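You operate a simulated robot arm through the tools that you are given. There is no shell and no other tool. Be economical: measure what you need, move in short steps, check, and stop when the job is done.

You are at the controls of a simulated two-armed robot. One attempt, no reset.

JOB
Put three of the blue bearings from the wood bench top on the silver tray. Shut the blue tub drawer. Take the cap off the tall blue pot and lay it down on the wash bench top. Fetch the teal v block and set it on top of the green weight. Take the blue housing from the wash bench top and put it on the narrow shelf over the wash bench. Fetch the blue footed rod and stand it on the silver steel dish. The order is free. Set down upright: teal v block, blue footed rod.

The check looks at the end state, three seconds after you hand in, the way a careful person would. Anything else that was tipped, shoved, dropped, spilled or broken makes it a failure. Lids that push on must go on centred and level and be pressed home; caps that screw on are set level and turned clockwise until they are tight.

ROBOT AND FRAMES
Two 7-joint arms with two-finger parallel grippers on one trunk, on a base that drives. Base frame: it is fixed to the floor where the robot stands at the start and does not move with it; the origin is under the middle of the robot, x ahead of it, y to its left, z up; the surface under the hand at the start is at about z = 870. Readings come in mm, degrees, newtons and seconds.
The left shoulder is at the start at [46, 178, 1204], the right one opposite. With the tool pointing down near the work surface each hand reaches from about 220 to 700 mm from the robot's upright axis, wherever it stands, measured 20 degrees to its own side. Places, roughly: blue bearing (5x5x2 cm) [900, 100, 900]; blue footed rod (5x4x8 cm) [-700, -5100, 900]; blue housing (7x7x4 cm) [-300, -5100, 900]; blue tub drawer [300, -7200, 700]; green weight [0, -5750, 1000]; narrow shelf over the wash bench (96x13 cm) [-360, -5560, 1220]; silver tray (25x17x4 cm) [700, -200, 900]; steel dish (12x13x4 cm) [800, -2100, 900]; tall blue pot (9x9x12 cm) [300, -5900, 900]; teal v block (7x3x6 cm) [100, -5700, 900]. Payload 3.43 kg a hand.
The tool frame of a hand sits at the grasp point between the pads (the TCP): z along the fingers, y along the line on which they close. The tips reach 34 mm beyond it. The gripper opens to 128 mm. The fingers are 24 mm wide and 12 mm thick; the gripper's body (48 by 130 mm) begins 96 mm behind the TCP.
Orientation is that of the tool frame in the base frame, as [roll, pitch, yaw] about the fixed x, y, z axes, in that order (R = Rz(yaw) Ry(pitch) Rx(roll)). With the fingers straight down and closing along the base's y, the tool's x points along the base's -x, its y along +y and its z along -z.

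CONTROLS
- The arms move only by the tool move_arm. It takes "left_commands", "right_commands" or both (then of equal length, played together; a hand with none holds still); each is a list of rows, each an object of numbers (a shift or turn left out is 0, a gripper value left out holds the last): "dx", "dy", "dz": the shift along the tool's x, y, z in units of 25 mm (1.0 is 25 mm); "ax", "ay", "az": the turn, a rotation vector about the tool's x, y, z in units of 5 degrees (1.0 is 5 degrees); "gripper": the closure in counts, from 0 (fully open) to 255 (shut). In form: [{"dx": .., "dy": .., "dz": .., "ax": .., "ay": .., "az": .., "gripper": ..}, ...]. A call has 1 to 20 rows; each row shifts and turns the commanded pose from where the row before left it, along the tool's axes as they then stand. A call with a number of a shift or a turn outside -1 to 1 is refused whole. A row lasts 0.2 s, in which the tool goes at most 50 mm and 8.6 degrees; a call with a longer step from one row to the next is refused whole, and so is a gripper value outside its range. A pose out of reach is approached as far as the arm can. The call stops where the force on the tool passes 40 N (or 10 N more than at its start, if that is more) or the arm is blocked; 0.2 s more then pass. The fingers move at their own pace (about 108 mm/s each) and stop on an object; they squeeze with about 26 N. The grip force told is the motor's: it shows also when the fingers shut on nothing. Time passes only in rows, and 0.2 s behind the last, so rows that do not move let the fingers close. It gives the time, the measured TCP pose, the force on the tool (base axes), the opening and the grip force at its end, in the units of the frame above (readings bear some noise), with the torque about the TCP (base axes, N m) and any sound that the robot's microphone picked up.
- Cameras (640 x 400 px; columns grow to the right, rows downward): "scene" is now at [155, 3, 1375.9]; the picture's right is [0.02, -1.00, 0.00], its down [-0.50, -0.01, -0.87] and it looks along [0.87, 0.01, -0.50] (base axes); focal length 231 px, centre (320, 200). "left" rides on the left gripper at [76, 11, -160] in its tool frame; the picture's right is [-0.15, 0.99, 0.00], its down [-0.88, -0.13, -0.46] and it looks along [-0.45, -0.07, 0.89] (tool axes); focal length 234 px, centre (320, 200). "right" rides on the right gripper at [76, -11, -160] in its tool frame; the picture's right is [0.15, 0.99, 0.00], its down [-0.88, 0.13, -0.46] and it looks along [-0.45, 0.07, 0.89] (tool axes); focal length 234 px, centre (320, 200). There is no depth. A picture from a camera that has moved, and an enlarged one, comes with that camera's place and axes in the base frame and with its lens.
- get_image(camera): a new picture of that camera. It takes no simulated time.
- lift_body(by): slides the trunk up (or, below 0, down) by that many mm; the arms and the scene camera ride with it, the base frame stays. It gives what a move gives, with no picture.
- steer(legs): drives the robot by 1 to 6 legs, each [ahead, turn to the left] in mm and degrees, along the robot's own axes; the way and the turn of a leg run together, so that a leg with both is an arc; at most 1500 mm and 180 degrees a leg. The arms and the cameras ride along, it lands a little off, and it stops where it bumps. It gives what a move gives.
- aim_head(pan, tilt): turns the head with the scene camera to pan (to the left, within 80 degrees either way) and tilt (down, from -29 to 69), counted from straight ahead of the robot. It gives what a move gives.
- close_up(camera, box): a new picture of the part [left, top, right, bottom] of that camera's present view, enlarged. It takes no simulated time.
- sign_off(): hands the job in; it is judged then, once.

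Go step by step. Nothing tells you exact positions but the pictures and the camera data: compare them with the known pose of the tool, close in by small moves and look again before you grip or let go. The budget is 207 turns and 190 pictures, counting those below and the enlarged ones. Unless the task says otherwise, let go and move clear before handing in.

The tools are called after ">>>" as name(argument=value, ...) on one line, values as JSON. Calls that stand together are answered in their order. move_arm: Moves the arms, as the interface text tells. Its arguments: {"type":"object","properties":{"left_commands":{"type":"array","items":{"type":"object","properties":{"dx":{"type":"number"},"dy":{"type":"number"},"dz":{"type":"number"},"ax":{"type":"number"},"ay":{"type":"number"},"az":{"type":"number"},"gripper":{"type":"number"}}}},"right_commands":{"type":"array","items":{"type":"object","properties":{"dx":{"type":"number"},"dy":{"type":"number"},"dz":{"type":"number"},"ax":{"type":"number"},"ay":{"type":"number"},"az":{"type":"number"},"gripper":{"type":"number"}}}}},"required":[]} The other tools are called the same way: lift_body (by) slides the trunk up or down; steer (legs) drives the base; aim_head (pan, tilt) turns the head that bears the scene camera; get_image (camera) takes a picture; close_up (camera, box) takes an enlarged picture of a part of a camera's view; sign_off () hands the job in.

At the start:

```text
t: 0.0
left_eef_pos: [288.0, 90.6, 1256.5]
left_tool_rot: [-179.8, 0.2, 179.8]
left_wrist_force: [0.1, -0.5, 1.0]
left_ft_torque: [0.01, 0.0, -0.02]
left_width: 127.9
left_gripper_force: 0.0
right_eef_pos: [416.5, -133.2, 1087.8]
right_tool_rot: [179.9, 0.2, 179.7]
right_wrist_force: [0.2, 0.3, -1.2]
right_ft_torque: [0.0, -0.02, -0.04]
right_width: 128.3
right_gripper_force: 0.0
trunk travel left (down, up): [-375.0, 26.0]
robot x, y, heading: [-1.0, 1.9, 0.0]
head pan, tilt: [0.9, 30.0]
```

scene: 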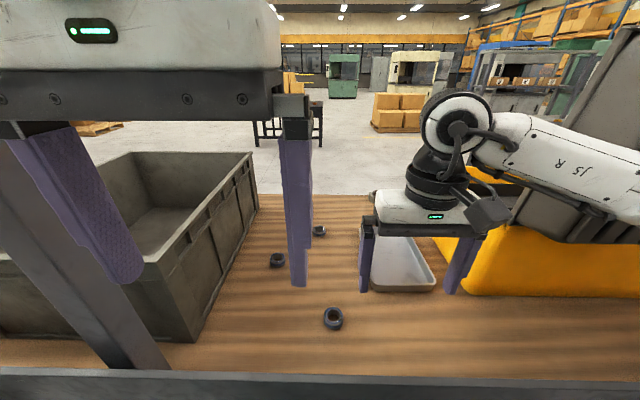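
right: 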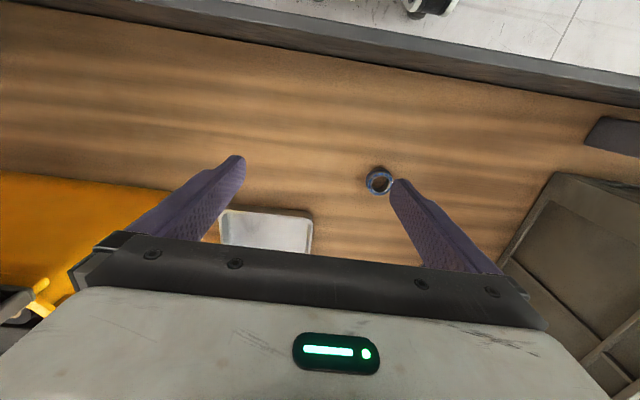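
left: 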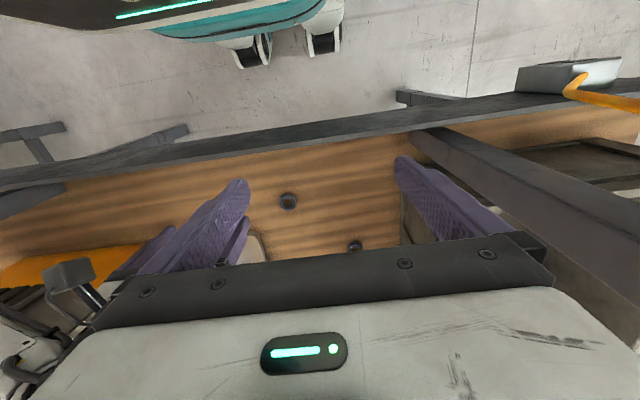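

I see three blue bearings on the wood bench, at about (472,-24), (648,132) and (788,13), and the tray near (640,-225). I'll bring the right hand over the first bearing and look again.

>>> move_arm(right_commands=[{"dx": -0.75, "dy": 1, "dz": 0.5}, {"dx": -0.75, "dy": 1, "dz": 0.5}, {"dx": -0.72, "dy": 1, "dz": 0.5}, {"dy": 1, "dz": 1, "gripper": 60}, {"dy": 0.37, "dz": 1}])

>>> get_image(camera="right")

>>> close_up(camera="scene", box=[240, 200, 480, 350])

```text
t: 1.2
left_eef_pos: [288.2, 90.9, 1257.1]
left_tool_rot: [-179.8, 0.3, 179.8]
left_wrist_force: [-0.1, 0.4, 0.4]
left_ft_torque: [0.03, -0.01, 0.03]
left_width: 128.3
left_gripper_force: 0.0
right_eef_pos: [473.4, -24.2, 1002.3]
right_tool_rot: [179.9, 0.2, 179.8]
right_wrist_force: [0.2, 0.0, -0.5]
right_ft_torque: [0.01, 0.0, -0.03]
right_width: 98.0
right_gripper_force: 0.1
trunk travel left (down, up): [-375.0, 26.0]
robot x, y, heading: [1.8, -3.3, 0.1]
head pan, tilt: [0.9, 30.0]
```

```text
186 pictures are left
camera right: at [396.9, -37.2, 1160.0], right [-0.14, 0.99, 0.0], down [0.88, 0.13, 0.46], along [0.45, 0.06, -0.89], focal length 234 px, centre (320, 200)
```

right: 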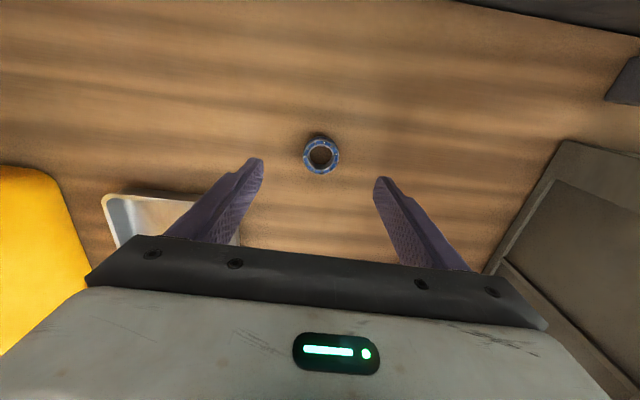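

```text
2.67 times, centred on (360, 275) of scene
camera zoom: at [155.3, 3.0, 1376.0], right [0.02, -1.0, 0.0], down [-0.5, -0.01, -0.87], along [0.87, 0.01, -0.5], focal length 616 px, centre (213, 0)
```

zoom: 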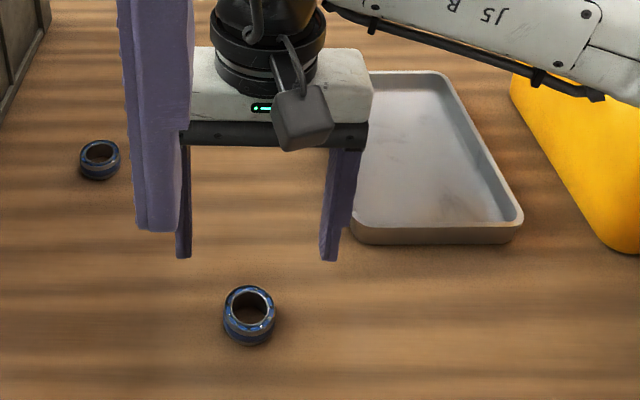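

The first bearing is right under the right hand. I'll go down, grip it, lift it, and check how much room the base has in front.

>>> move_arm(right_commands=[{"dz": 1, "gripper": 75}, {"dz": 1}, {"dz": 1}, {"dz": 0.76, "dy": -0.04}, {"gripper": 255}, {"gripper": 255}, {"gripper": 255}, {"dz": -1}, {"dz": -1}, {"dz": -1}])

>>> aim_head(pan=0, tilt=65)

>>> get_image(camera="scene")

>>> get_image(camera="right")

```text
t: 3.4
left_eef_pos: [289.0, 92.2, 1257.6]
left_tool_rot: [-179.8, 0.3, 179.7]
left_wrist_force: [-0.1, 0.4, -0.1]
left_ft_torque: [0.01, 0.02, 0.02]
left_width: 128.0
left_gripper_force: 0.1
right_eef_pos: [474.2, -27.1, 982.3]
right_tool_rot: [-180.0, 0.2, 179.7]
right_wrist_force: [0.0, 0.3, -0.4]
right_ft_torque: [-0.03, 0.01, -0.02]
right_width: 43.1
right_gripper_force: 25.7
trunk travel left (down, up): [-375.0, 26.0]
robot x, y, heading: [-0.9, -1.1, -0.1]
head pan, tilt: [0.9, 30.0]
```

```text
t: 4.4
left_eef_pos: [288.0, 91.6, 1256.3]
left_tool_rot: [-180.0, 0.3, 179.8]
left_wrist_force: [2.6, -0.3, -5.7]
left_ft_torque: [0.31, 0.26, 0.12]
left_width: 128.1
left_gripper_force: 0.0
right_eef_pos: [473.6, -26.5, 981.2]
right_tool_rot: [-179.9, 0.2, 179.8]
right_wrist_force: [0.1, -0.4, -1.5]
right_ft_torque: [0.01, -0.01, -0.03]
right_width: 42.8
right_gripper_force: 26.2
trunk travel left (down, up): [-375.0, 26.0]
robot x, y, heading: [-0.8, 1.1, 0.0]
head pan, tilt: [0.0, 65.0]
```

```text
184 pictures are left
camera scene: at [126.9, 1.6, 1329.5], right [0.0, -1.0, 0.0], down [-0.9, 0.0, -0.44], along [0.44, 0.0, -0.9], focal length 231 px, centre (320, 200)
```

scene: 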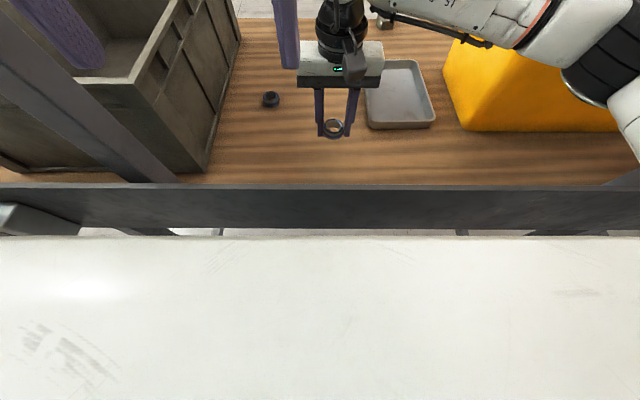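

```text
183 pictures are left
camera right: at [396.5, -39.4, 1139.3], right [-0.14, 0.99, 0.0], down [0.88, 0.13, 0.46], along [0.45, 0.06, -0.89], focal length 234 px, centre (320, 200)
```

right: 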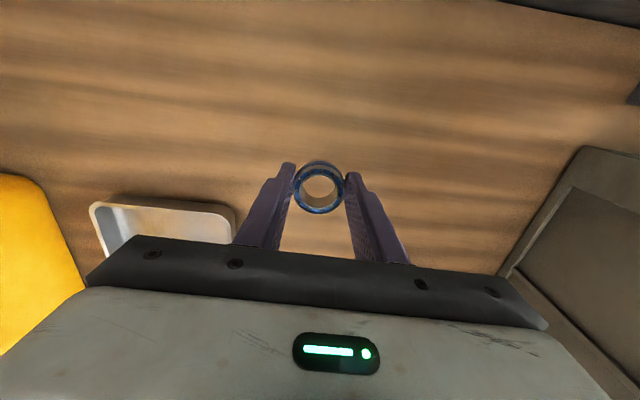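

The bearing is held. Before I drive ahead, I want to see the posts at both sides of the bench.

>>> aim_head(pan=-50, tilt=35)

>>> get_image(camera="scene")

>>> aim_head(pan=50, tilt=35)

>>> get_image(camera="scene")

```text
t: 5.6
left_eef_pos: [288.1, 92.1, 1257.0]
left_tool_rot: [-179.8, 0.3, 179.8]
left_wrist_force: [0.0, 0.5, 0.0]
left_ft_torque: [-0.01, 0.03, 0.0]
left_width: 128.1
left_gripper_force: 0.0
right_eef_pos: [472.0, -27.7, 982.2]
right_tool_rot: [179.9, 0.2, 179.7]
right_wrist_force: [-0.4, 0.2, -1.8]
right_ft_torque: [-0.04, 0.05, 0.0]
right_width: 43.0
right_gripper_force: 25.9
trunk travel left (down, up): [-375.0, 26.0]
robot x, y, heading: [2.1, -0.2, 0.1]
head pan, tilt: [-50.0, 35.0]
```

```text
182 pictures are left
camera scene: at [121.4, -65.8, 1368.1], right [-0.77, -0.64, 0.0], down [-0.37, 0.44, -0.82], along [0.53, -0.63, -0.57], focal length 231 px, centre (320, 200)
```

scene: 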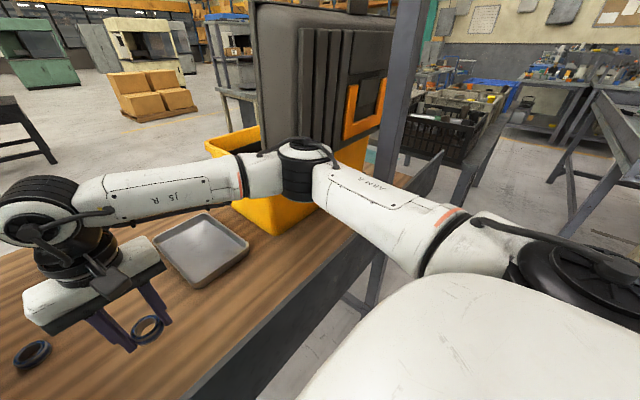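

```text
t: 7.3
left_eef_pos: [287.8, 91.3, 1256.7]
left_tool_rot: [-179.8, 0.3, 179.8]
left_wrist_force: [0.4, 0.7, -0.1]
left_ft_torque: [0.0, -0.02, -0.02]
left_width: 128.1
left_gripper_force: 0.1
right_eef_pos: [472.8, -26.7, 981.8]
right_tool_rot: [-179.9, 0.2, 179.6]
right_wrist_force: [0.7, -0.1, -1.2]
right_ft_torque: [0.03, -0.02, -0.01]
right_width: 42.7
right_gripper_force: 25.7
trunk travel left (down, up): [-375.0, 26.0]
robot x, y, heading: [0.1, 1.8, -0.0]
head pan, tilt: [50.0, 35.0]
```

```text
181 pictures are left
camera scene: at [121.4, 69.1, 1367.9], right [0.77, -0.64, 0.0], down [-0.37, -0.44, -0.82], along [0.53, 0.63, -0.57], focal length 231 px, centre (320, 200)
```

scene: 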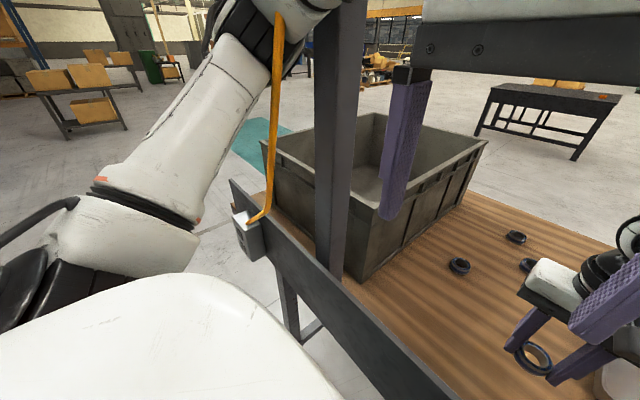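

I want a closer look at the orange rod near the left arm before driving.

>>> close_up(camera="scene", box=[180, 0, 420, 300])

```text
1.33 times, centred on (300, 150) of scene
camera zoom: at [121.4, 69.1, 1367.9], right [0.77, -0.64, 0.0], down [-0.37, -0.44, -0.82], along [0.53, 0.63, -0.57], focal length 308 px, centre (347, 267)
```

zoom: 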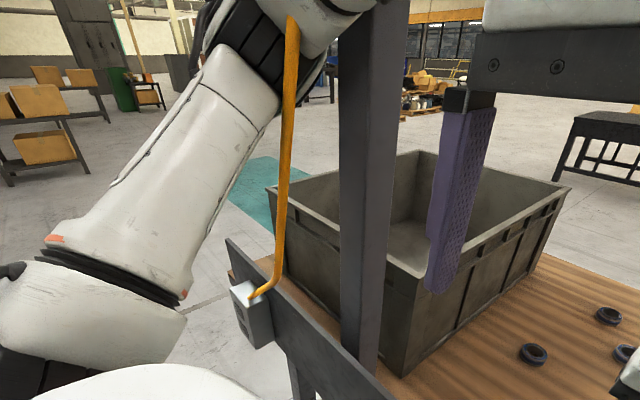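

The rod's depth isn't clear from one view, so I'll look from another head angle and from the left hand camera.

>>> aim_head(pan=75, tilt=15)

>>> get_image(camera="scene")

>>> get_image(camera="left")

```text
t: 8.2
left_eef_pos: [288.8, 92.0, 1257.0]
left_tool_rot: [-179.8, 0.3, 179.8]
left_wrist_force: [-0.6, -0.1, 1.0]
left_ft_torque: [0.0, -0.03, 0.02]
left_width: 128.1
left_gripper_force: 0.0
right_eef_pos: [473.9, -27.2, 981.4]
right_tool_rot: [-179.8, 0.2, 179.7]
right_wrist_force: [0.2, -0.4, -0.8]
right_ft_torque: [0.02, 0.0, 0.0]
right_width: 42.9
right_gripper_force: 26.2
trunk travel left (down, up): [-375.0, 26.0]
robot x, y, heading: [1.0, -0.4, 0.1]
head pan, tilt: [75.0, 15.0]
```

```text
179 pictures are left
camera scene: at [88.9, 91.9, 1399.7], right [0.97, -0.26, 0.0], down [-0.06, -0.25, -0.97], along [0.25, 0.93, -0.26], focal length 231 px, centre (320, 200)
```

scene: 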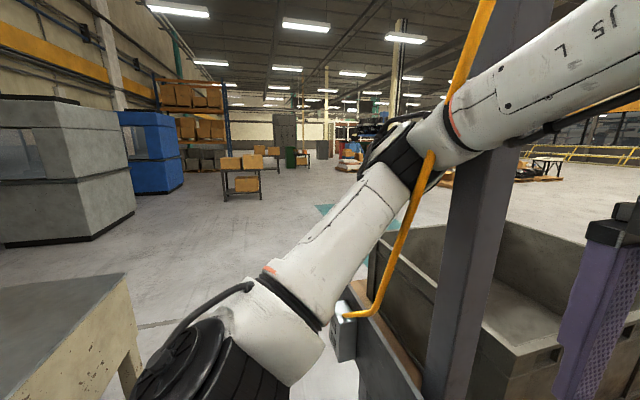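

```text
178 pictures are left
camera left: at [212.6, 103.7, 1415.7], right [0.15, 0.99, 0.0], down [0.88, -0.13, 0.46], along [0.45, -0.07, -0.89], focal length 234 px, centre (320, 200)
```

left: 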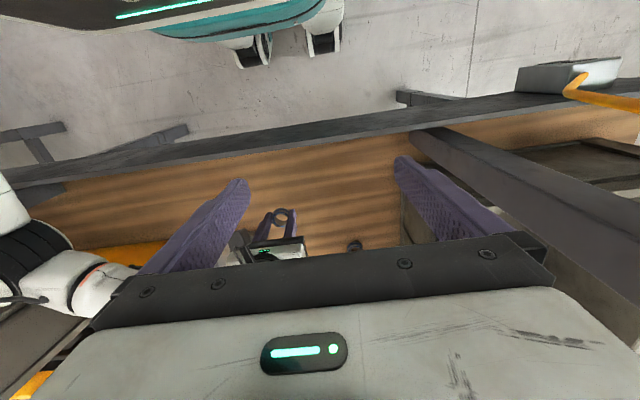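

An orange conduit leans across just ahead of the left elbow, so driving ahead now would hit it. I'll back off and tuck the left arm first.

>>> steer(legs=[[-350, 0]])

>>> get_image(camera="scene")

```text
t: 9.7
left_eef_pos: [130.1, 88.5, 1256.4]
left_tool_rot: [-179.9, 0.1, 179.4]
left_wrist_force: [0.4, 0.5, -0.8]
left_ft_torque: [0.02, 0.02, 0.01]
left_width: 127.9
left_gripper_force: 0.0
right_eef_pos: [323.3, -30.9, 980.5]
right_tool_rot: [179.5, 1.9, 179.3]
right_wrist_force: [-0.9, -0.1, -1.1]
right_ft_torque: [-0.01, 0.06, -0.04]
right_width: 42.7
right_gripper_force: 25.7
trunk travel left (down, up): [-375.0, 26.0]
robot x, y, heading: [-164.5, 1.0, -0.3]
head pan, tilt: [75.0, 15.0]
stopped in leg 1: the force on the tool passed its limit at 96 N (the readings are from after the stop); the commanded pose is now the measured one
```

```text
177 pictures are left
camera scene: at [-68.1, 90.1, 1399.7], right [0.96, -0.26, 0.0], down [-0.07, -0.25, -0.97], along [0.25, 0.93, -0.26], focal length 231 px, centre (320, 200)
```

scene: 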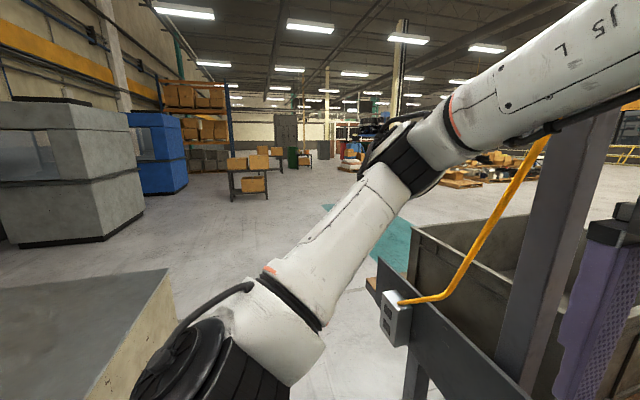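

The stop came from a force on a tool, probably the right hand. I'll look at the right hand.

>>> get_image(camera="right")

>>> aim_head(pan=-25, tilt=45)

>>> get_image(camera="scene")

```text
176 pictures are left
camera right: at [242.9, -43.1, 1136.1], right [-0.14, 0.99, 0.0], down [0.87, 0.12, 0.49], along [0.48, 0.07, -0.87], focal length 234 px, centre (320, 200)
```

right: 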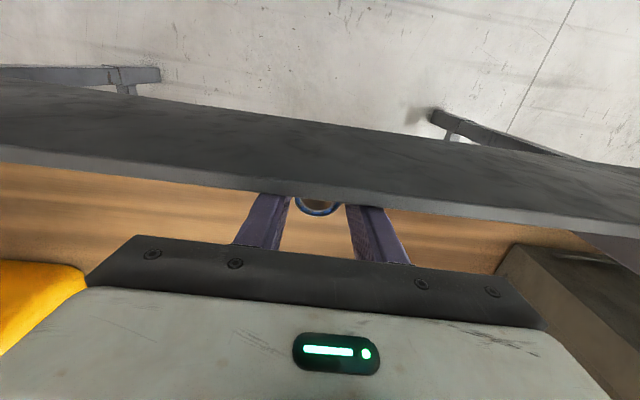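

```text
t: 11.5
left_eef_pos: [129.1, 87.3, 1257.7]
left_tool_rot: [-179.9, 0.1, 179.4]
left_wrist_force: [0.2, 0.7, 0.3]
left_ft_torque: [0.0, 0.0, -0.03]
left_width: 128.1
left_gripper_force: 0.1
right_eef_pos: [324.0, -30.2, 980.8]
right_tool_rot: [179.5, 2.0, 179.4]
right_wrist_force: [-0.1, -0.2, -1.0]
right_ft_torque: [-0.01, -0.01, 0.0]
right_width: 42.7
right_gripper_force: 26.1
trunk travel left (down, up): [-375.0, 26.0]
robot x, y, heading: [-163.5, 1.6, -0.3]
head pan, tilt: [-25.0, 45.0]
```

```text
175 pictures are left
camera scene: at [-19.7, -34.9, 1352.8], right [-0.43, -0.9, 0.0], down [-0.64, 0.3, -0.71], along [0.64, -0.3, -0.71], focal length 231 px, centre (320, 200)
```

scene: 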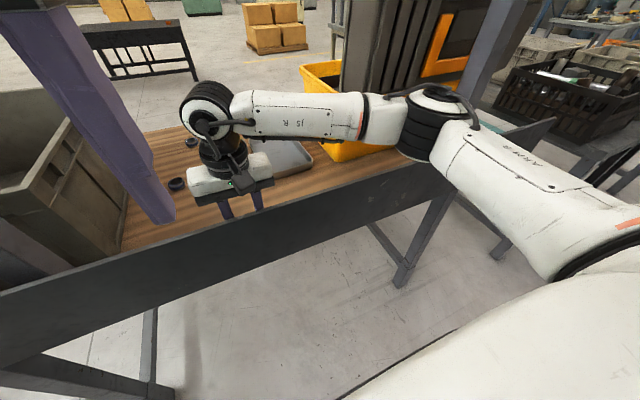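

The bench has a raised front board that the right fingers touched. I'll ease forward, raise the hand well clear, then back off further.

>>> move_arm(right_commands=[{"dx": -0.8}, {"dz": -1}, {"dz": -1}, {"dz": -1}, {"dz": -1}, {"dz": -1}, {"dz": -1}])

>>> get_image(camera="right")

>>> aim_head(pan=40, tilt=30)

>>> get_image(camera="scene")

```text
t: 13.1
left_eef_pos: [129.5, 88.2, 1255.8]
left_tool_rot: [-179.8, 0.1, 179.3]
left_wrist_force: [0.6, 0.0, 0.8]
left_ft_torque: [0.01, 0.01, -0.02]
left_width: 128.1
left_gripper_force: 0.1
right_eef_pos: [337.5, -30.6, 1133.8]
right_tool_rot: [179.4, 2.0, 179.3]
right_wrist_force: [-1.0, 0.7, -1.3]
right_ft_torque: [0.03, -0.01, 0.0]
right_width: 42.5
right_gripper_force: 25.1
trunk travel left (down, up): [-375.0, 26.0]
robot x, y, heading: [-160.1, -0.8, -0.4]
head pan, tilt: [-25.0, 45.0]
```

```text
174 pictures are left
camera right: at [257.2, -44.1, 1288.5], right [-0.14, 0.99, 0.0], down [0.87, 0.12, 0.49], along [0.48, 0.07, -0.87], focal length 234 px, centre (320, 200)
```

right: 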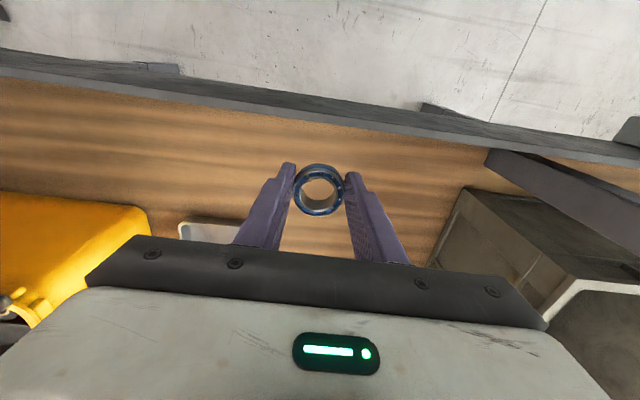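

```text
t: 14.4
left_eef_pos: [129.2, 88.7, 1255.2]
left_tool_rot: [-179.9, 0.1, 179.4]
left_wrist_force: [0.3, -0.3, 0.3]
left_ft_torque: [0.01, 0.0, 0.02]
left_width: 127.8
left_gripper_force: 0.0
right_eef_pos: [338.7, -31.5, 1132.8]
right_tool_rot: [179.4, 2.0, 179.3]
right_wrist_force: [-0.3, -0.6, -1.0]
right_ft_torque: [-0.01, 0.0, 0.02]
right_width: 43.2
right_gripper_force: 25.3
trunk travel left (down, up): [-375.0, 26.0]
robot x, y, heading: [-163.0, -1.2, -0.6]
head pan, tilt: [40.0, 30.0]
```

```text
173 pictures are left
camera scene: at [-23.6, 57.5, 1375.4], right [0.64, -0.77, 0.0], down [-0.39, -0.32, -0.87], along [0.67, 0.55, -0.5], focal length 231 px, centre (320, 200)
```

scene: 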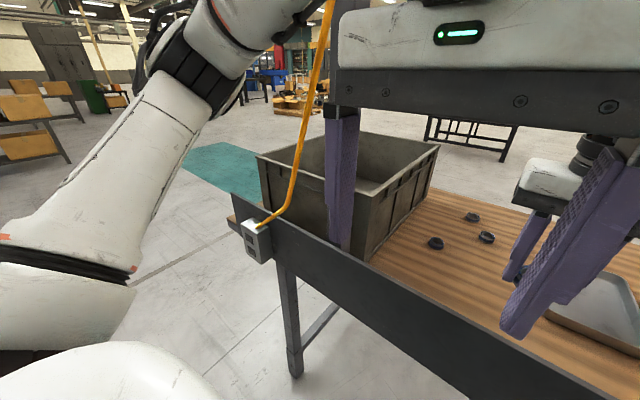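

The board top is at about z=978, and the posts stand at about y=280 and y=-540. I'll check behind me, then shift to about y=-130, the middle of the bench bay.

>>> aim_head(pan=80, tilt=30)

>>> get_image(camera="scene")

>>> aim_head(pan=-80, tilt=20)

>>> get_image(camera="scene")

```text
t: 15.5
left_eef_pos: [130.2, 89.3, 1256.6]
left_tool_rot: [-179.8, 0.1, 179.4]
left_wrist_force: [0.2, -0.1, -0.7]
left_ft_torque: [0.02, 0.0, 0.03]
left_width: 127.9
left_gripper_force: 0.1
right_eef_pos: [340.1, -30.9, 1133.2]
right_tool_rot: [179.5, 2.0, 179.3]
right_wrist_force: [0.6, 0.0, -1.4]
right_ft_torque: [0.01, 0.02, 0.0]
right_width: 42.6
right_gripper_force: 26.0
trunk travel left (down, up): [-375.0, 26.0]
robot x, y, heading: [-158.5, -0.2, -0.2]
head pan, tilt: [80.0, 30.0]
```

```text
172 pictures are left
camera scene: at [-77.0, 88.8, 1375.4], right [0.98, -0.18, 0.0], down [-0.09, -0.49, -0.87], along [0.16, 0.85, -0.5], focal length 231 px, centre (320, 200)
```

scene: 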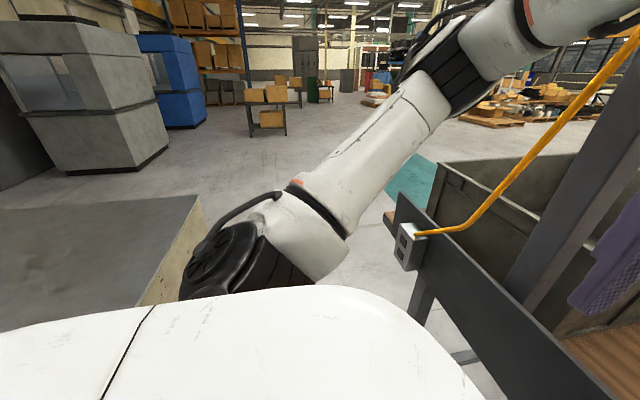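

```text
t: 18.0
left_eef_pos: [129.1, 89.0, 1256.5]
left_tool_rot: [-179.9, 0.1, 179.4]
left_wrist_force: [0.0, 0.1, 0.1]
left_ft_torque: [-0.01, 0.0, 0.0]
left_width: 128.2
left_gripper_force: 0.1
right_eef_pos: [338.5, -30.0, 1133.0]
right_tool_rot: [179.5, 1.9, 179.3]
right_wrist_force: [0.1, -0.4, -1.2]
right_ft_torque: [-0.01, 0.01, -0.02]
right_width: 43.0
right_gripper_force: 26.1
trunk travel left (down, up): [-375.0, 26.0]
robot x, y, heading: [-161.4, 0.2, -0.1]
head pan, tilt: [-80.0, 20.0]
```

```text
171 pictures are left
camera scene: at [-77.5, -92.0, 1391.4], right [-0.99, -0.17, 0.0], down [-0.06, 0.34, -0.94], along [0.16, -0.93, -0.34], focal length 231 px, centre (320, 200)
```

scene: 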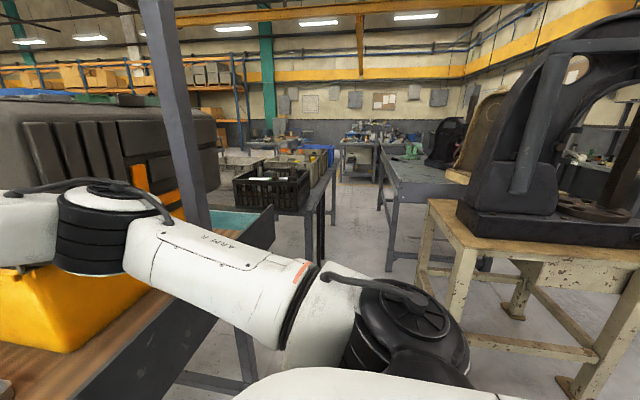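

The space behind is tight, so I won't back up more. I'll tuck the left hand closer to the body and see where its elbow goes.

>>> move_arm(left_commands=[{"dz": 1, "dx": 0.4, "dy": 0.6}, {"dz": 1, "dx": 0.4, "dy": 0.6}, {"dz": 1, "dx": 0.4, "dy": 0.6}, {"dz": 1, "dx": 0.4, "dy": 0.6}, {"dz": 1, "dx": 0.4, "dy": 0.6}, {"dz": 1, "dx": 0.4, "dy": 0.6, "gripper": 255}])

>>> aim_head(pan=70, tilt=40)

>>> get_image(camera="scene")

```text
t: 19.4
left_eef_pos: [70.6, 176.7, 1104.0]
left_tool_rot: [-179.9, 0.1, 179.4]
left_wrist_force: [-0.3, 0.6, 0.0]
left_ft_torque: [0.0, 0.02, 0.01]
left_width: 44.8
left_gripper_force: 0.6
right_eef_pos: [339.5, -29.6, 1133.8]
right_tool_rot: [179.4, 2.0, 179.3]
right_wrist_force: [0.2, 0.1, -1.1]
right_ft_torque: [-0.03, 0.02, 0.01]
right_width: 42.9
right_gripper_force: 25.7
trunk travel left (down, up): [-375.0, 26.0]
robot x, y, heading: [-165.3, 0.6, -0.5]
head pan, tilt: [-80.0, 20.0]
```

```text
t: 21.7
left_eef_pos: [70.7, 178.2, 1104.0]
left_tool_rot: [-180.0, 0.1, 179.3]
left_wrist_force: [0.1, -0.2, 0.0]
left_ft_torque: [0.03, -0.02, 0.0]
left_width: 0.0
left_gripper_force: 25.9
right_eef_pos: [338.7, -30.7, 1133.2]
right_tool_rot: [179.5, 1.9, 179.4]
right_wrist_force: [-0.1, 0.2, -1.4]
right_ft_torque: [0.03, 0.0, -0.02]
right_width: 42.8
right_gripper_force: 26.4
trunk travel left (down, up): [-375.0, 26.0]
robot x, y, heading: [-164.0, -1.0, -0.4]
head pan, tilt: [70.0, 40.0]
```

```text
170 pictures are left
camera scene: at [-63.7, 79.5, 1360.0], right [0.94, -0.35, 0.0], down [-0.22, -0.6, -0.77], along [0.27, 0.72, -0.64], focal length 231 px, centre (320, 200)
```

scene: 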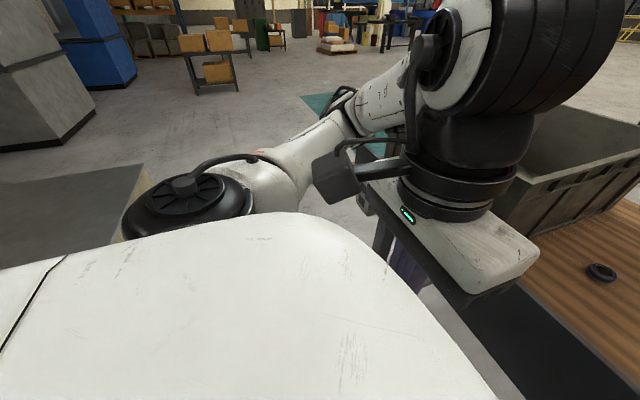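

With the left arm tucked, I'll raise and retract the right hand. Then I'll drive an arc ahead, turning left, so the left elbow stays outside the post and conduit and the right hand faces the work.

>>> move_arm(right_commands=[{"dz": -1}, {"dz": -1, "dx": 1, "dy": -0.5}, {"dz": -1, "dx": 1, "dy": -0.5}, {"dz": -1, "dx": 1, "dy": -0.5}, {"dx": 1, "dy": -0.5}, {"dx": 1, "dy": -0.5}, {"dx": 1, "dy": -0.5}])

>>> steer(legs=[[200, 27]])

>>> get_image(camera="scene")

```text
t: 23.3
left_eef_pos: [70.2, 176.9, 1104.2]
left_tool_rot: [-179.8, 0.2, 179.4]
left_wrist_force: [0.6, 0.3, -0.6]
left_ft_torque: [0.0, 0.0, 0.05]
left_width: 0.0
left_gripper_force: 26.1
right_eef_pos: [187.8, -104.4, 1227.6]
right_tool_rot: [179.4, 2.0, 179.3]
right_wrist_force: [-1.1, 0.2, -1.2]
right_ft_torque: [-0.01, -0.01, -0.01]
right_width: 42.5
right_gripper_force: 26.3
trunk travel left (down, up): [-375.0, 26.0]
robot x, y, heading: [-165.2, -1.7, -0.3]
head pan, tilt: [70.0, 40.0]
```

```text
t: 25.1
left_eef_pos: [153.6, 311.7, 1105.5]
left_tool_rot: [-180.0, 0.1, -152.9]
left_wrist_force: [-0.2, 0.1, -0.6]
left_ft_torque: [-0.08, 0.0, -0.01]
left_width: 0.2
left_gripper_force: 25.9
right_eef_pos: [388.8, 117.6, 1228.6]
right_tool_rot: [179.5, 2.0, -153.0]
right_wrist_force: [1.0, 0.2, -1.5]
right_ft_torque: [-0.02, 0.0, -0.05]
right_width: 42.8
right_gripper_force: 26.8
trunk travel left (down, up): [-375.0, 26.0]
robot x, y, heading: [26.4, 47.2, 27.7]
head pan, tilt: [70.0, 40.0]
```

```text
169 pictures are left
camera scene: at [79.7, 163.5, 1360.0], right [0.99, 0.13, 0.0], down [0.08, -0.64, -0.77], along [-0.1, 0.76, -0.64], focal length 231 px, centre (320, 200)
```

scene: 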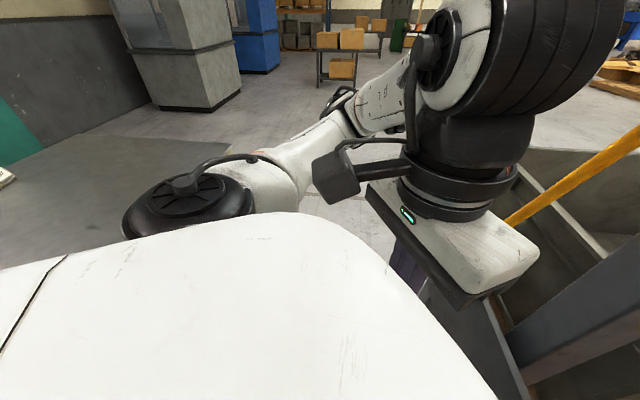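

The right shoulder is now well forward. Turning about 15° more left brings all bearings and the tray within the right arm's reach.

>>> steer(legs=[[0, 15]])

>>> aim_head(pan=-45, tilt=40)

>>> get_image(camera="scene")

>>> get_image(camera="right")

```text
t: 26.4
left_eef_pos: [78.8, 334.9, 1104.6]
left_tool_rot: [-179.9, 0.0, -137.7]
left_wrist_force: [0.1, -0.3, -0.8]
left_ft_torque: [0.0, -0.02, 0.01]
left_width: 0.1
left_gripper_force: 25.8
right_eef_pos: [357.3, 209.1, 1228.1]
right_tool_rot: [179.6, 1.9, -137.8]
right_wrist_force: [0.3, 0.2, -0.6]
right_ft_torque: [-0.04, -0.03, 0.03]
right_width: 42.8
right_gripper_force: 26.2
trunk travel left (down, up): [-375.0, 26.0]
robot x, y, heading: [31.5, 46.9, 42.6]
head pan, tilt: [70.0, 40.0]
```

```text
t: 28.4
left_eef_pos: [80.2, 334.9, 1104.8]
left_tool_rot: [-180.0, 0.1, -137.7]
left_wrist_force: [0.1, -0.5, 0.1]
left_ft_torque: [-0.04, 0.03, -0.05]
left_width: 0.0
left_gripper_force: 26.2
right_eef_pos: [357.5, 210.3, 1228.0]
right_tool_rot: [179.5, 2.0, -137.7]
right_wrist_force: [-0.1, 0.0, -1.9]
right_ft_torque: [-0.02, 0.03, 0.02]
right_width: 42.7
right_gripper_force: 26.1
trunk travel left (down, up): [-375.0, 26.0]
robot x, y, heading: [30.5, 48.0, 42.6]
head pan, tilt: [-45.0, 40.0]
```

```text
168 pictures are left
camera scene: at [164.7, 90.2, 1360.0], right [-0.04, -1.0, 0.0], down [-0.64, 0.03, -0.77], along [0.77, -0.03, -0.64], focal length 231 px, centre (320, 200)
```

scene: 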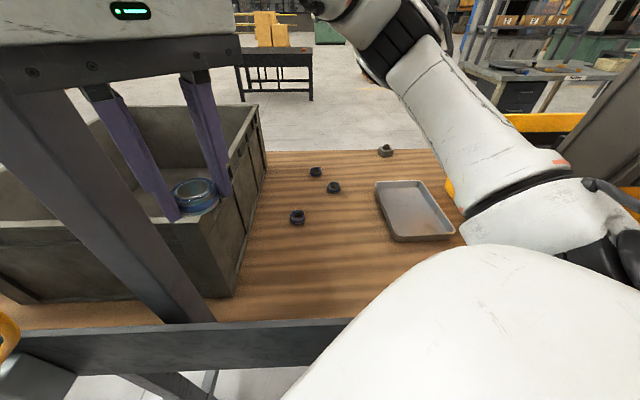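

```text
167 pictures are left
camera right: at [305.5, 143.0, 1382.9], right [-0.77, 0.63, 0.0], down [0.56, 0.67, 0.49], along [0.31, 0.38, -0.87], focal length 234 px, centre (320, 200)
```

right: 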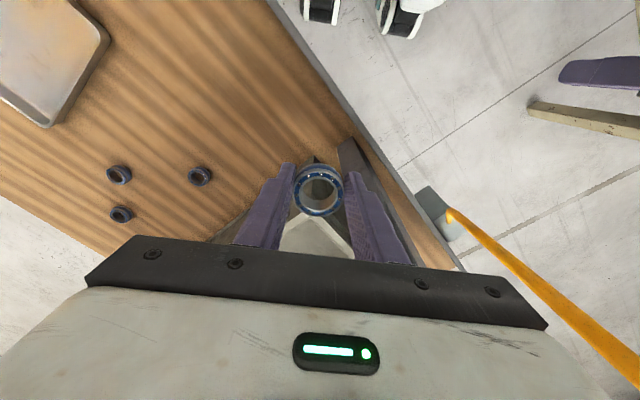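

The right hand is near the left post, so I'll move it away, straight toward the tray at travel height.

>>> move_arm(right_commands=[{"dy": -1}, {"dy": -1}, {"dy": -1}, {"dy": -1}, {"dy": -1}, {"dy": -1}, {"dy": -1}, {"dy": -1}, {"dy": -1}, {"dy": -1}, {"dy": -1}, {"dy": -1}, {"dy": -1}, {"dy": -1, "dz": 1}, {"dy": -1, "dz": 1}, {"dy": -1, "dz": 1}, {"dy": -1, "dz": 1}, {"dy": -1, "dz": 1}, {"dy": -1, "dz": 1}, {"dy": -1, "dz": 1}])

>>> get_image(camera="right")

>>> get_image(camera="scene")

```text
t: 32.5
left_eef_pos: [79.9, 335.7, 1105.0]
left_tool_rot: [-179.9, 0.1, -137.8]
left_wrist_force: [-0.4, 0.2, 0.2]
left_ft_torque: [0.01, -0.01, 0.01]
left_width: 0.2
left_gripper_force: 26.1
right_eef_pos: [651.5, -108.7, 1056.4]
right_tool_rot: [179.5, 2.1, -138.0]
right_wrist_force: [0.5, 1.0, 0.4]
right_ft_torque: [-0.08, 0.02, -0.04]
right_width: 43.1
right_gripper_force: 25.9
right hand out of reach, approached as far as the arm can: row 18, 19, 20
trunk travel left (down, up): [-375.0, 26.0]
robot x, y, heading: [30.8, 45.0, 42.6]
head pan, tilt: [-45.0, 40.0]
```

```text
166 pictures are left
camera right: at [599.0, -174.8, 1211.8], right [-0.77, 0.64, 0.0], down [0.56, 0.67, 0.49], along [0.31, 0.38, -0.87], focal length 234 px, centre (320, 200)
```

right: 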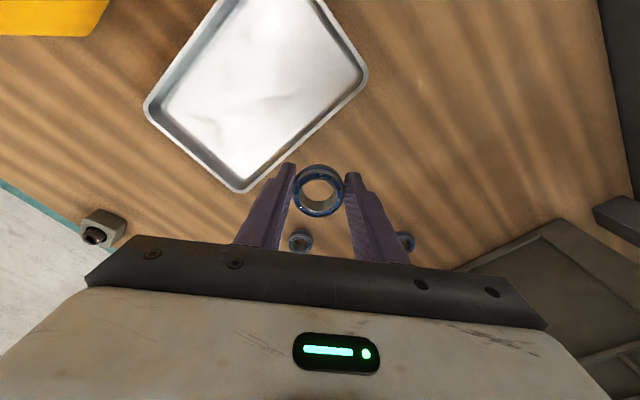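

```text
165 pictures are left
camera scene: at [164.2, 90.4, 1359.9], right [-0.04, -1.0, 0.0], down [-0.64, 0.03, -0.77], along [0.77, -0.03, -0.64], focal length 231 px, centre (320, 200)
```

scene: 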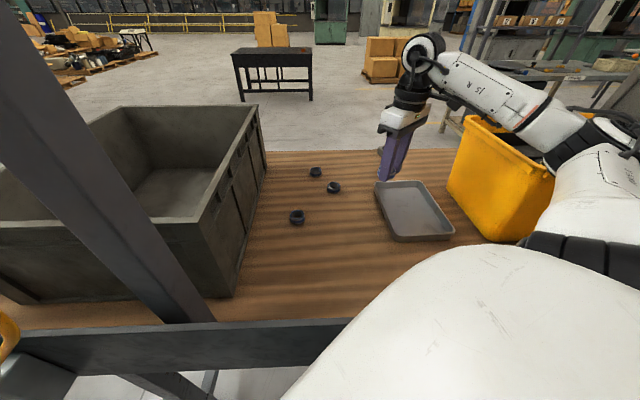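

The reach limit looks tied to hand yaw, so I'll turn the tool about 40° clockwise toward base alignment.

>>> move_arm(right_commands=[{"az": 1}, {"az": 1}, {"az": 1}, {"az": 1}, {"az": 1}, {"az": 1}, {"az": 1}, {"az": 1}, {"az": 0.4}])

```text
t: 34.5
left_eef_pos: [78.6, 335.2, 1104.8]
left_tool_rot: [-179.9, 0.1, -137.7]
left_wrist_force: [0.0, -0.1, 0.0]
left_ft_torque: [0.01, 0.0, 0.0]
left_width: 0.0
left_gripper_force: 26.4
right_eef_pos: [649.2, -108.6, 1055.4]
right_tool_rot: [178.3, 1.2, -179.9]
right_wrist_force: [0.0, 0.0, -1.1]
right_ft_torque: [-0.02, 0.03, -0.04]
right_width: 42.9
right_gripper_force: 26.0
trunk travel left (down, up): [-375.0, 26.0]
robot x, y, heading: [31.3, 46.8, 42.4]
head pan, tilt: [-45.0, 40.0]
```

>>> move_arm(right_commands=[{"dx": -0.75, "dy": -0.96}, {"dx": -0.75, "dy": -0.96}, {"dx": -0.75, "dy": -0.96}, {"dx": -0.75, "dy": -0.96}, {"dz": 1}, {"dz": 1}, {"dz": 1}])

>>> get_image(camera="right")

>>> close_up(camera="scene", box=[280, 110, 480, 250])

```text
t: 36.1
left_eef_pos: [79.1, 335.3, 1104.6]
left_tool_rot: [-179.8, 0.1, -137.7]
left_wrist_force: [-0.3, 0.8, 0.1]
left_ft_torque: [0.01, -0.01, 0.01]
left_width: 0.1
left_gripper_force: 26.3
right_eef_pos: [725.1, -202.6, 980.3]
right_tool_rot: [178.2, 1.2, -179.7]
right_wrist_force: [0.5, 0.1, -1.5]
right_ft_torque: [0.01, 0.02, 0.01]
right_width: 42.9
right_gripper_force: 25.7
trunk travel left (down, up): [-375.0, 26.0]
robot x, y, heading: [30.2, 44.2, 42.5]
head pan, tilt: [-45.0, 40.0]
```

```text
164 pictures are left
camera right: at [645.2, -221.0, 1136.3], right [-0.15, 0.99, 0.03], down [0.87, 0.12, 0.48], along [0.47, 0.1, -0.88], focal length 234 px, centre (320, 200)
```

right: 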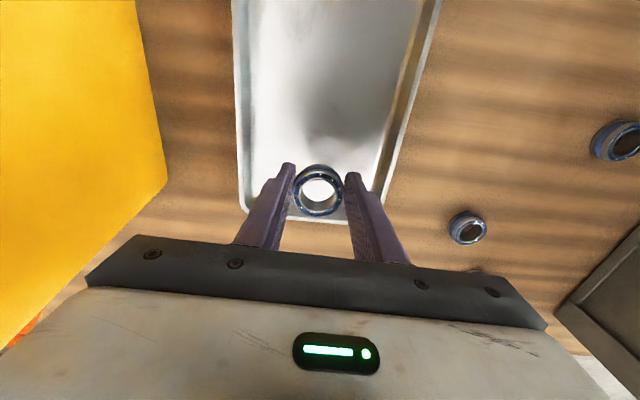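

```text
2.86 times, centred on (380, 180) of scene
camera zoom: at [164.9, 89.9, 1360.0], right [-0.04, -1.0, 0.0], down [-0.64, 0.03, -0.77], along [0.77, -0.03, -0.64], focal length 660 px, centre (149, 257)
```

zoom: 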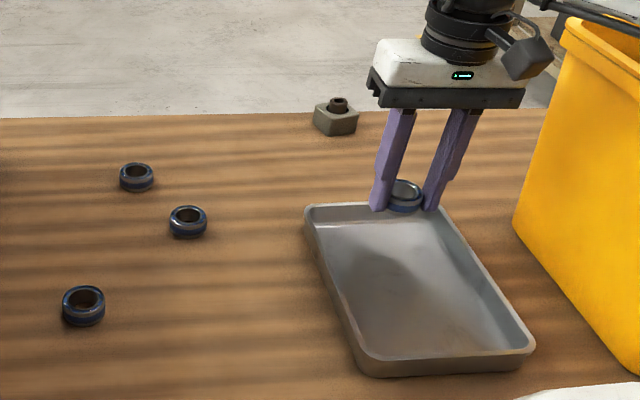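

The bearing hangs over the far half of the tray. I'll lower it, release gently and rise.

>>> move_arm(right_commands=[{"dz": 1}, {"dz": 1}, {"dz": 0.62}, {}, {"gripper": 110}, {"gripper": 110}, {"gripper": 110}, {"dz": -1}, {"dz": -1}, {"dz": -1}, {"dz": -1}])

>>> get_image(camera="right")

```text
t: 38.5
left_eef_pos: [79.1, 334.9, 1103.9]
left_tool_rot: [-179.9, 0.1, -137.7]
left_wrist_force: [-0.3, 0.2, -0.5]
left_ft_torque: [-0.01, 0.02, 0.01]
left_width: 0.2
left_gripper_force: 25.8
right_eef_pos: [726.9, -205.3, 1013.3]
right_tool_rot: [178.3, 1.2, -179.8]
right_wrist_force: [0.6, 1.0, 0.6]
right_ft_torque: [-0.01, -0.02, -0.02]
right_width: 72.8
right_gripper_force: 0.0
trunk travel left (down, up): [-375.0, 26.0]
robot x, y, heading: [27.5, 49.3, 42.5]
head pan, tilt: [-45.0, 40.0]
```

```text
162 pictures are left
camera right: at [647.0, -222.9, 1169.2], right [-0.15, 0.99, 0.03], down [0.87, 0.12, 0.48], along [0.47, 0.09, -0.88], focal length 234 px, centre (320, 200)
```

right: 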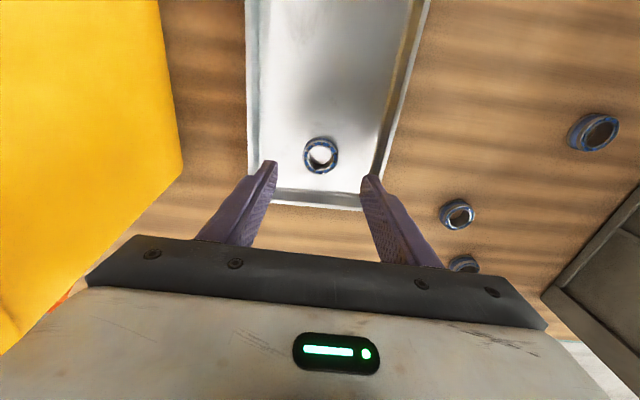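

Bearing one sits in the tray. Next I'll take the second nearest bearing, at about (793,12).

>>> move_arm(right_commands=[{"dx": -0.29, "dy": 0.965, "gripper": 70}, {"dx": -0.29, "dy": 0.965}, {"dx": -0.29, "dy": 0.965}, {"dx": -0.29, "dy": 0.965}, {"dx": -0.29, "dy": 0.965}, {"dx": -0.29, "dy": 0.965}, {"dx": -0.29, "dy": 0.965}, {"dx": -0.29, "dy": 0.965}, {"dx": -0.29, "dy": 0.965}])

>>> get_image(camera="right")

```text
t: 40.5
left_eef_pos: [79.5, 335.6, 1104.4]
left_tool_rot: [-179.8, 0.2, -137.7]
left_wrist_force: [0.1, 0.5, 0.2]
left_ft_torque: [-0.02, 0.02, 0.0]
left_width: 0.0
left_gripper_force: 26.2
right_eef_pos: [789.1, 14.9, 1020.8]
right_tool_rot: [178.3, 1.1, -179.8]
right_wrist_force: [1.2, 0.7, 0.4]
right_ft_torque: [0.01, -0.02, 0.02]
right_width: 92.8
right_gripper_force: 0.0
trunk travel left (down, up): [-375.0, 26.0]
robot x, y, heading: [32.0, 47.1, 42.8]
head pan, tilt: [-45.0, 40.0]
```

```text
161 pictures are left
camera right: at [710.6, -2.6, 1177.2], right [-0.15, 0.99, 0.03], down [0.87, 0.12, 0.48], along [0.47, 0.09, -0.88], focal length 234 px, centre (320, 200)
```

right: 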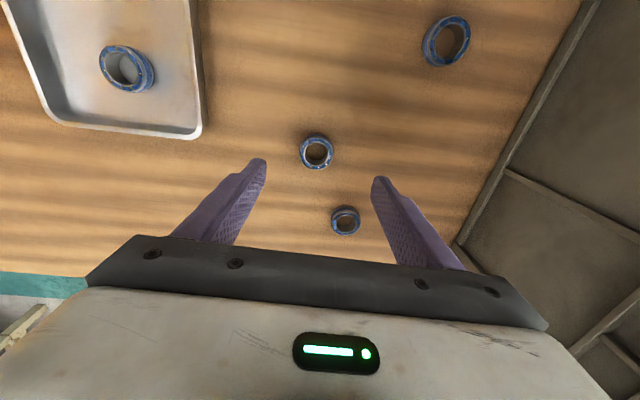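

>>> move_arm(right_commands=[{"dx": -0.3, "dy": -0.1, "dz": 1}, {"dz": 1}, {"dz": 1}, {"dz": 1}, {"dz": 0.48}, {}])

>>> get_image(camera="right")

```text
t: 42.0
left_eef_pos: [79.7, 334.6, 1105.1]
left_tool_rot: [-179.9, 0.1, -137.7]
left_wrist_force: [0.6, -0.5, 0.7]
left_ft_torque: [0.0, 0.01, -0.01]
left_width: 0.0
left_gripper_force: 25.6
right_eef_pos: [799.0, 13.3, 909.7]
right_tool_rot: [178.4, 1.2, -179.8]
right_wrist_force: [0.2, 0.2, 1.0]
right_ft_torque: [0.0, -0.03, 0.02]
right_width: 92.8
right_gripper_force: 0.0
trunk travel left (down, up): [-375.0, 26.0]
robot x, y, heading: [25.0, 42.1, 42.8]
head pan, tilt: [-45.0, 40.0]
```

```text
160 pictures are left
camera right: at [719.2, -3.1, 1065.3], right [-0.15, 0.99, 0.03], down [0.87, 0.12, 0.48], along [0.47, 0.1, -0.88], focal length 234 px, centre (320, 200)
```

right: 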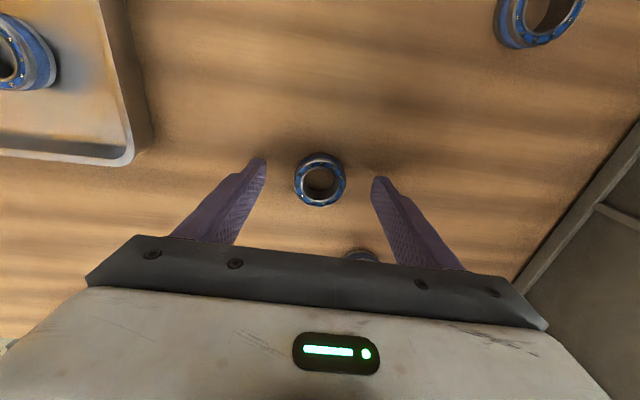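

>>> move_arm(right_commands=[{"gripper": 255}, {"gripper": 255}, {"gripper": 255}, {"dz": -1}, {"dz": -1}, {"dz": -1}, {"dz": -1}, {"dx": 0.58, "dy": -0.97}, {"dx": 0.58, "dy": -0.97}, {"dx": 0.58, "dy": -0.97}, {"dx": 0.58, "dy": -0.97}, {"dx": 0.58, "dy": -0.97}, {"dx": 0.58, "dy": -0.97}, {"dx": 0.58, "dy": -0.97}, {"dx": 0.58, "dy": -0.97}, {"dx": 0.58, "dy": -0.97}, {"dz": 1}, {"dz": 1}])

>>> get_image(camera="right")

```text
t: 45.8
left_eef_pos: [80.1, 334.8, 1104.4]
left_tool_rot: [-180.0, 0.2, -137.6]
left_wrist_force: [0.0, -0.3, 0.0]
left_ft_torque: [0.01, -0.01, 0.0]
left_width: 0.1
left_gripper_force: 25.9
right_eef_pos: [669.1, -204.7, 950.2]
right_tool_rot: [178.2, 1.1, -179.8]
right_wrist_force: [0.2, 0.0, -1.7]
right_ft_torque: [0.0, 0.01, 0.0]
right_width: 43.0
right_gripper_force: 26.0
trunk travel left (down, up): [-375.0, 26.0]
robot x, y, heading: [29.2, 48.5, 42.8]
head pan, tilt: [-45.0, 40.0]
```

```text
159 pictures are left
camera right: at [589.2, -222.2, 1105.8], right [-0.15, 0.99, 0.03], down [0.87, 0.12, 0.48], along [0.47, 0.1, -0.88], focal length 234 px, centre (320, 200)
```

right: 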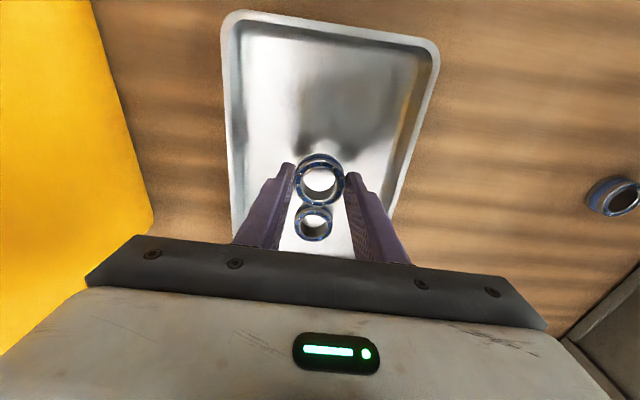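

>>> move_arm(right_commands=[{"dz": 0.7}, {"dz": 0.73}, {}, {"gripper": 115}, {"gripper": 115}, {"gripper": 115}, {"dz": -1}, {"dz": -1}, {"dz": -1}, {"dz": -1}])

>>> get_image(camera="right")

```text
t: 48.0
left_eef_pos: [79.2, 335.0, 1104.2]
left_tool_rot: [-179.9, 0.1, -137.6]
left_wrist_force: [0.6, 1.0, 0.5]
left_ft_torque: [0.0, -0.05, 0.01]
left_width: 0.0
left_gripper_force: 25.9
right_eef_pos: [665.2, -207.6, 1013.2]
right_tool_rot: [178.4, 1.1, -179.8]
right_wrist_force: [1.5, -0.4, -0.4]
right_ft_torque: [-0.01, -0.05, -0.01]
right_width: 70.4
right_gripper_force: 0.1
trunk travel left (down, up): [-375.0, 26.0]
robot x, y, heading: [28.8, 44.5, 42.7]
head pan, tilt: [-45.0, 40.0]
```

```text
158 pictures are left
camera right: at [586.1, -226.3, 1168.8], right [-0.15, 0.99, 0.03], down [0.87, 0.12, 0.48], along [0.47, 0.1, -0.88], focal length 234 px, centre (320, 200)
```

right: 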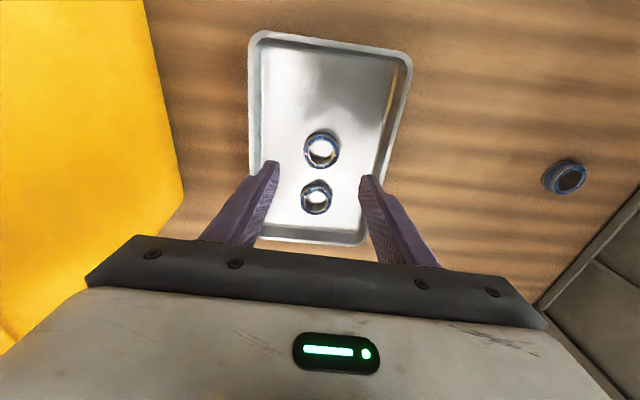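

Two bearings are in the tray. Now the third one, at about (659,130).

>>> move_arm(right_commands=[{"dy": 1, "gripper": 75}, {"dy": 1}, {"dy": 1}, {"dy": 1}, {"dy": 1}, {"dy": 1}, {"dy": 1}, {"dy": 1}, {"dy": 1}, {"dy": 1}, {"dy": 1}, {"dy": 1}, {"dy": 1}, {"dy": 0.5, "dx": 0.25}])

>>> get_image(camera="right")

```text
t: 51.0
left_eef_pos: [80.0, 333.8, 1105.6]
left_tool_rot: [-179.8, 0.1, -137.8]
left_wrist_force: [1.1, 0.6, 0.8]
left_ft_torque: [-0.02, 0.02, -0.04]
left_width: 0.0
left_gripper_force: 25.8
right_eef_pos: [660.5, 130.6, 1023.0]
right_tool_rot: [178.2, 1.0, -179.8]
right_wrist_force: [0.0, 0.6, -0.3]
right_ft_torque: [0.03, -0.01, 0.01]
right_width: 90.7
right_gripper_force: 0.0
trunk travel left (down, up): [-375.0, 26.0]
robot x, y, heading: [33.1, 51.5, 42.5]
head pan, tilt: [-45.0, 40.0]
```

```text
157 pictures are left
camera right: at [581.2, 112.8, 1179.4], right [-0.15, 0.99, 0.03], down [0.87, 0.12, 0.48], along [0.47, 0.1, -0.88], focal length 234 px, centre (320, 200)
```

right: 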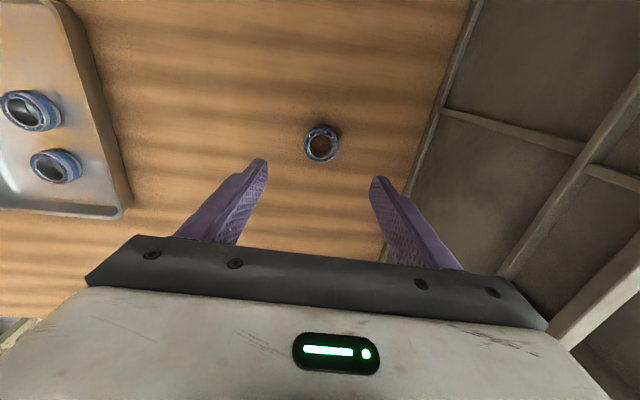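

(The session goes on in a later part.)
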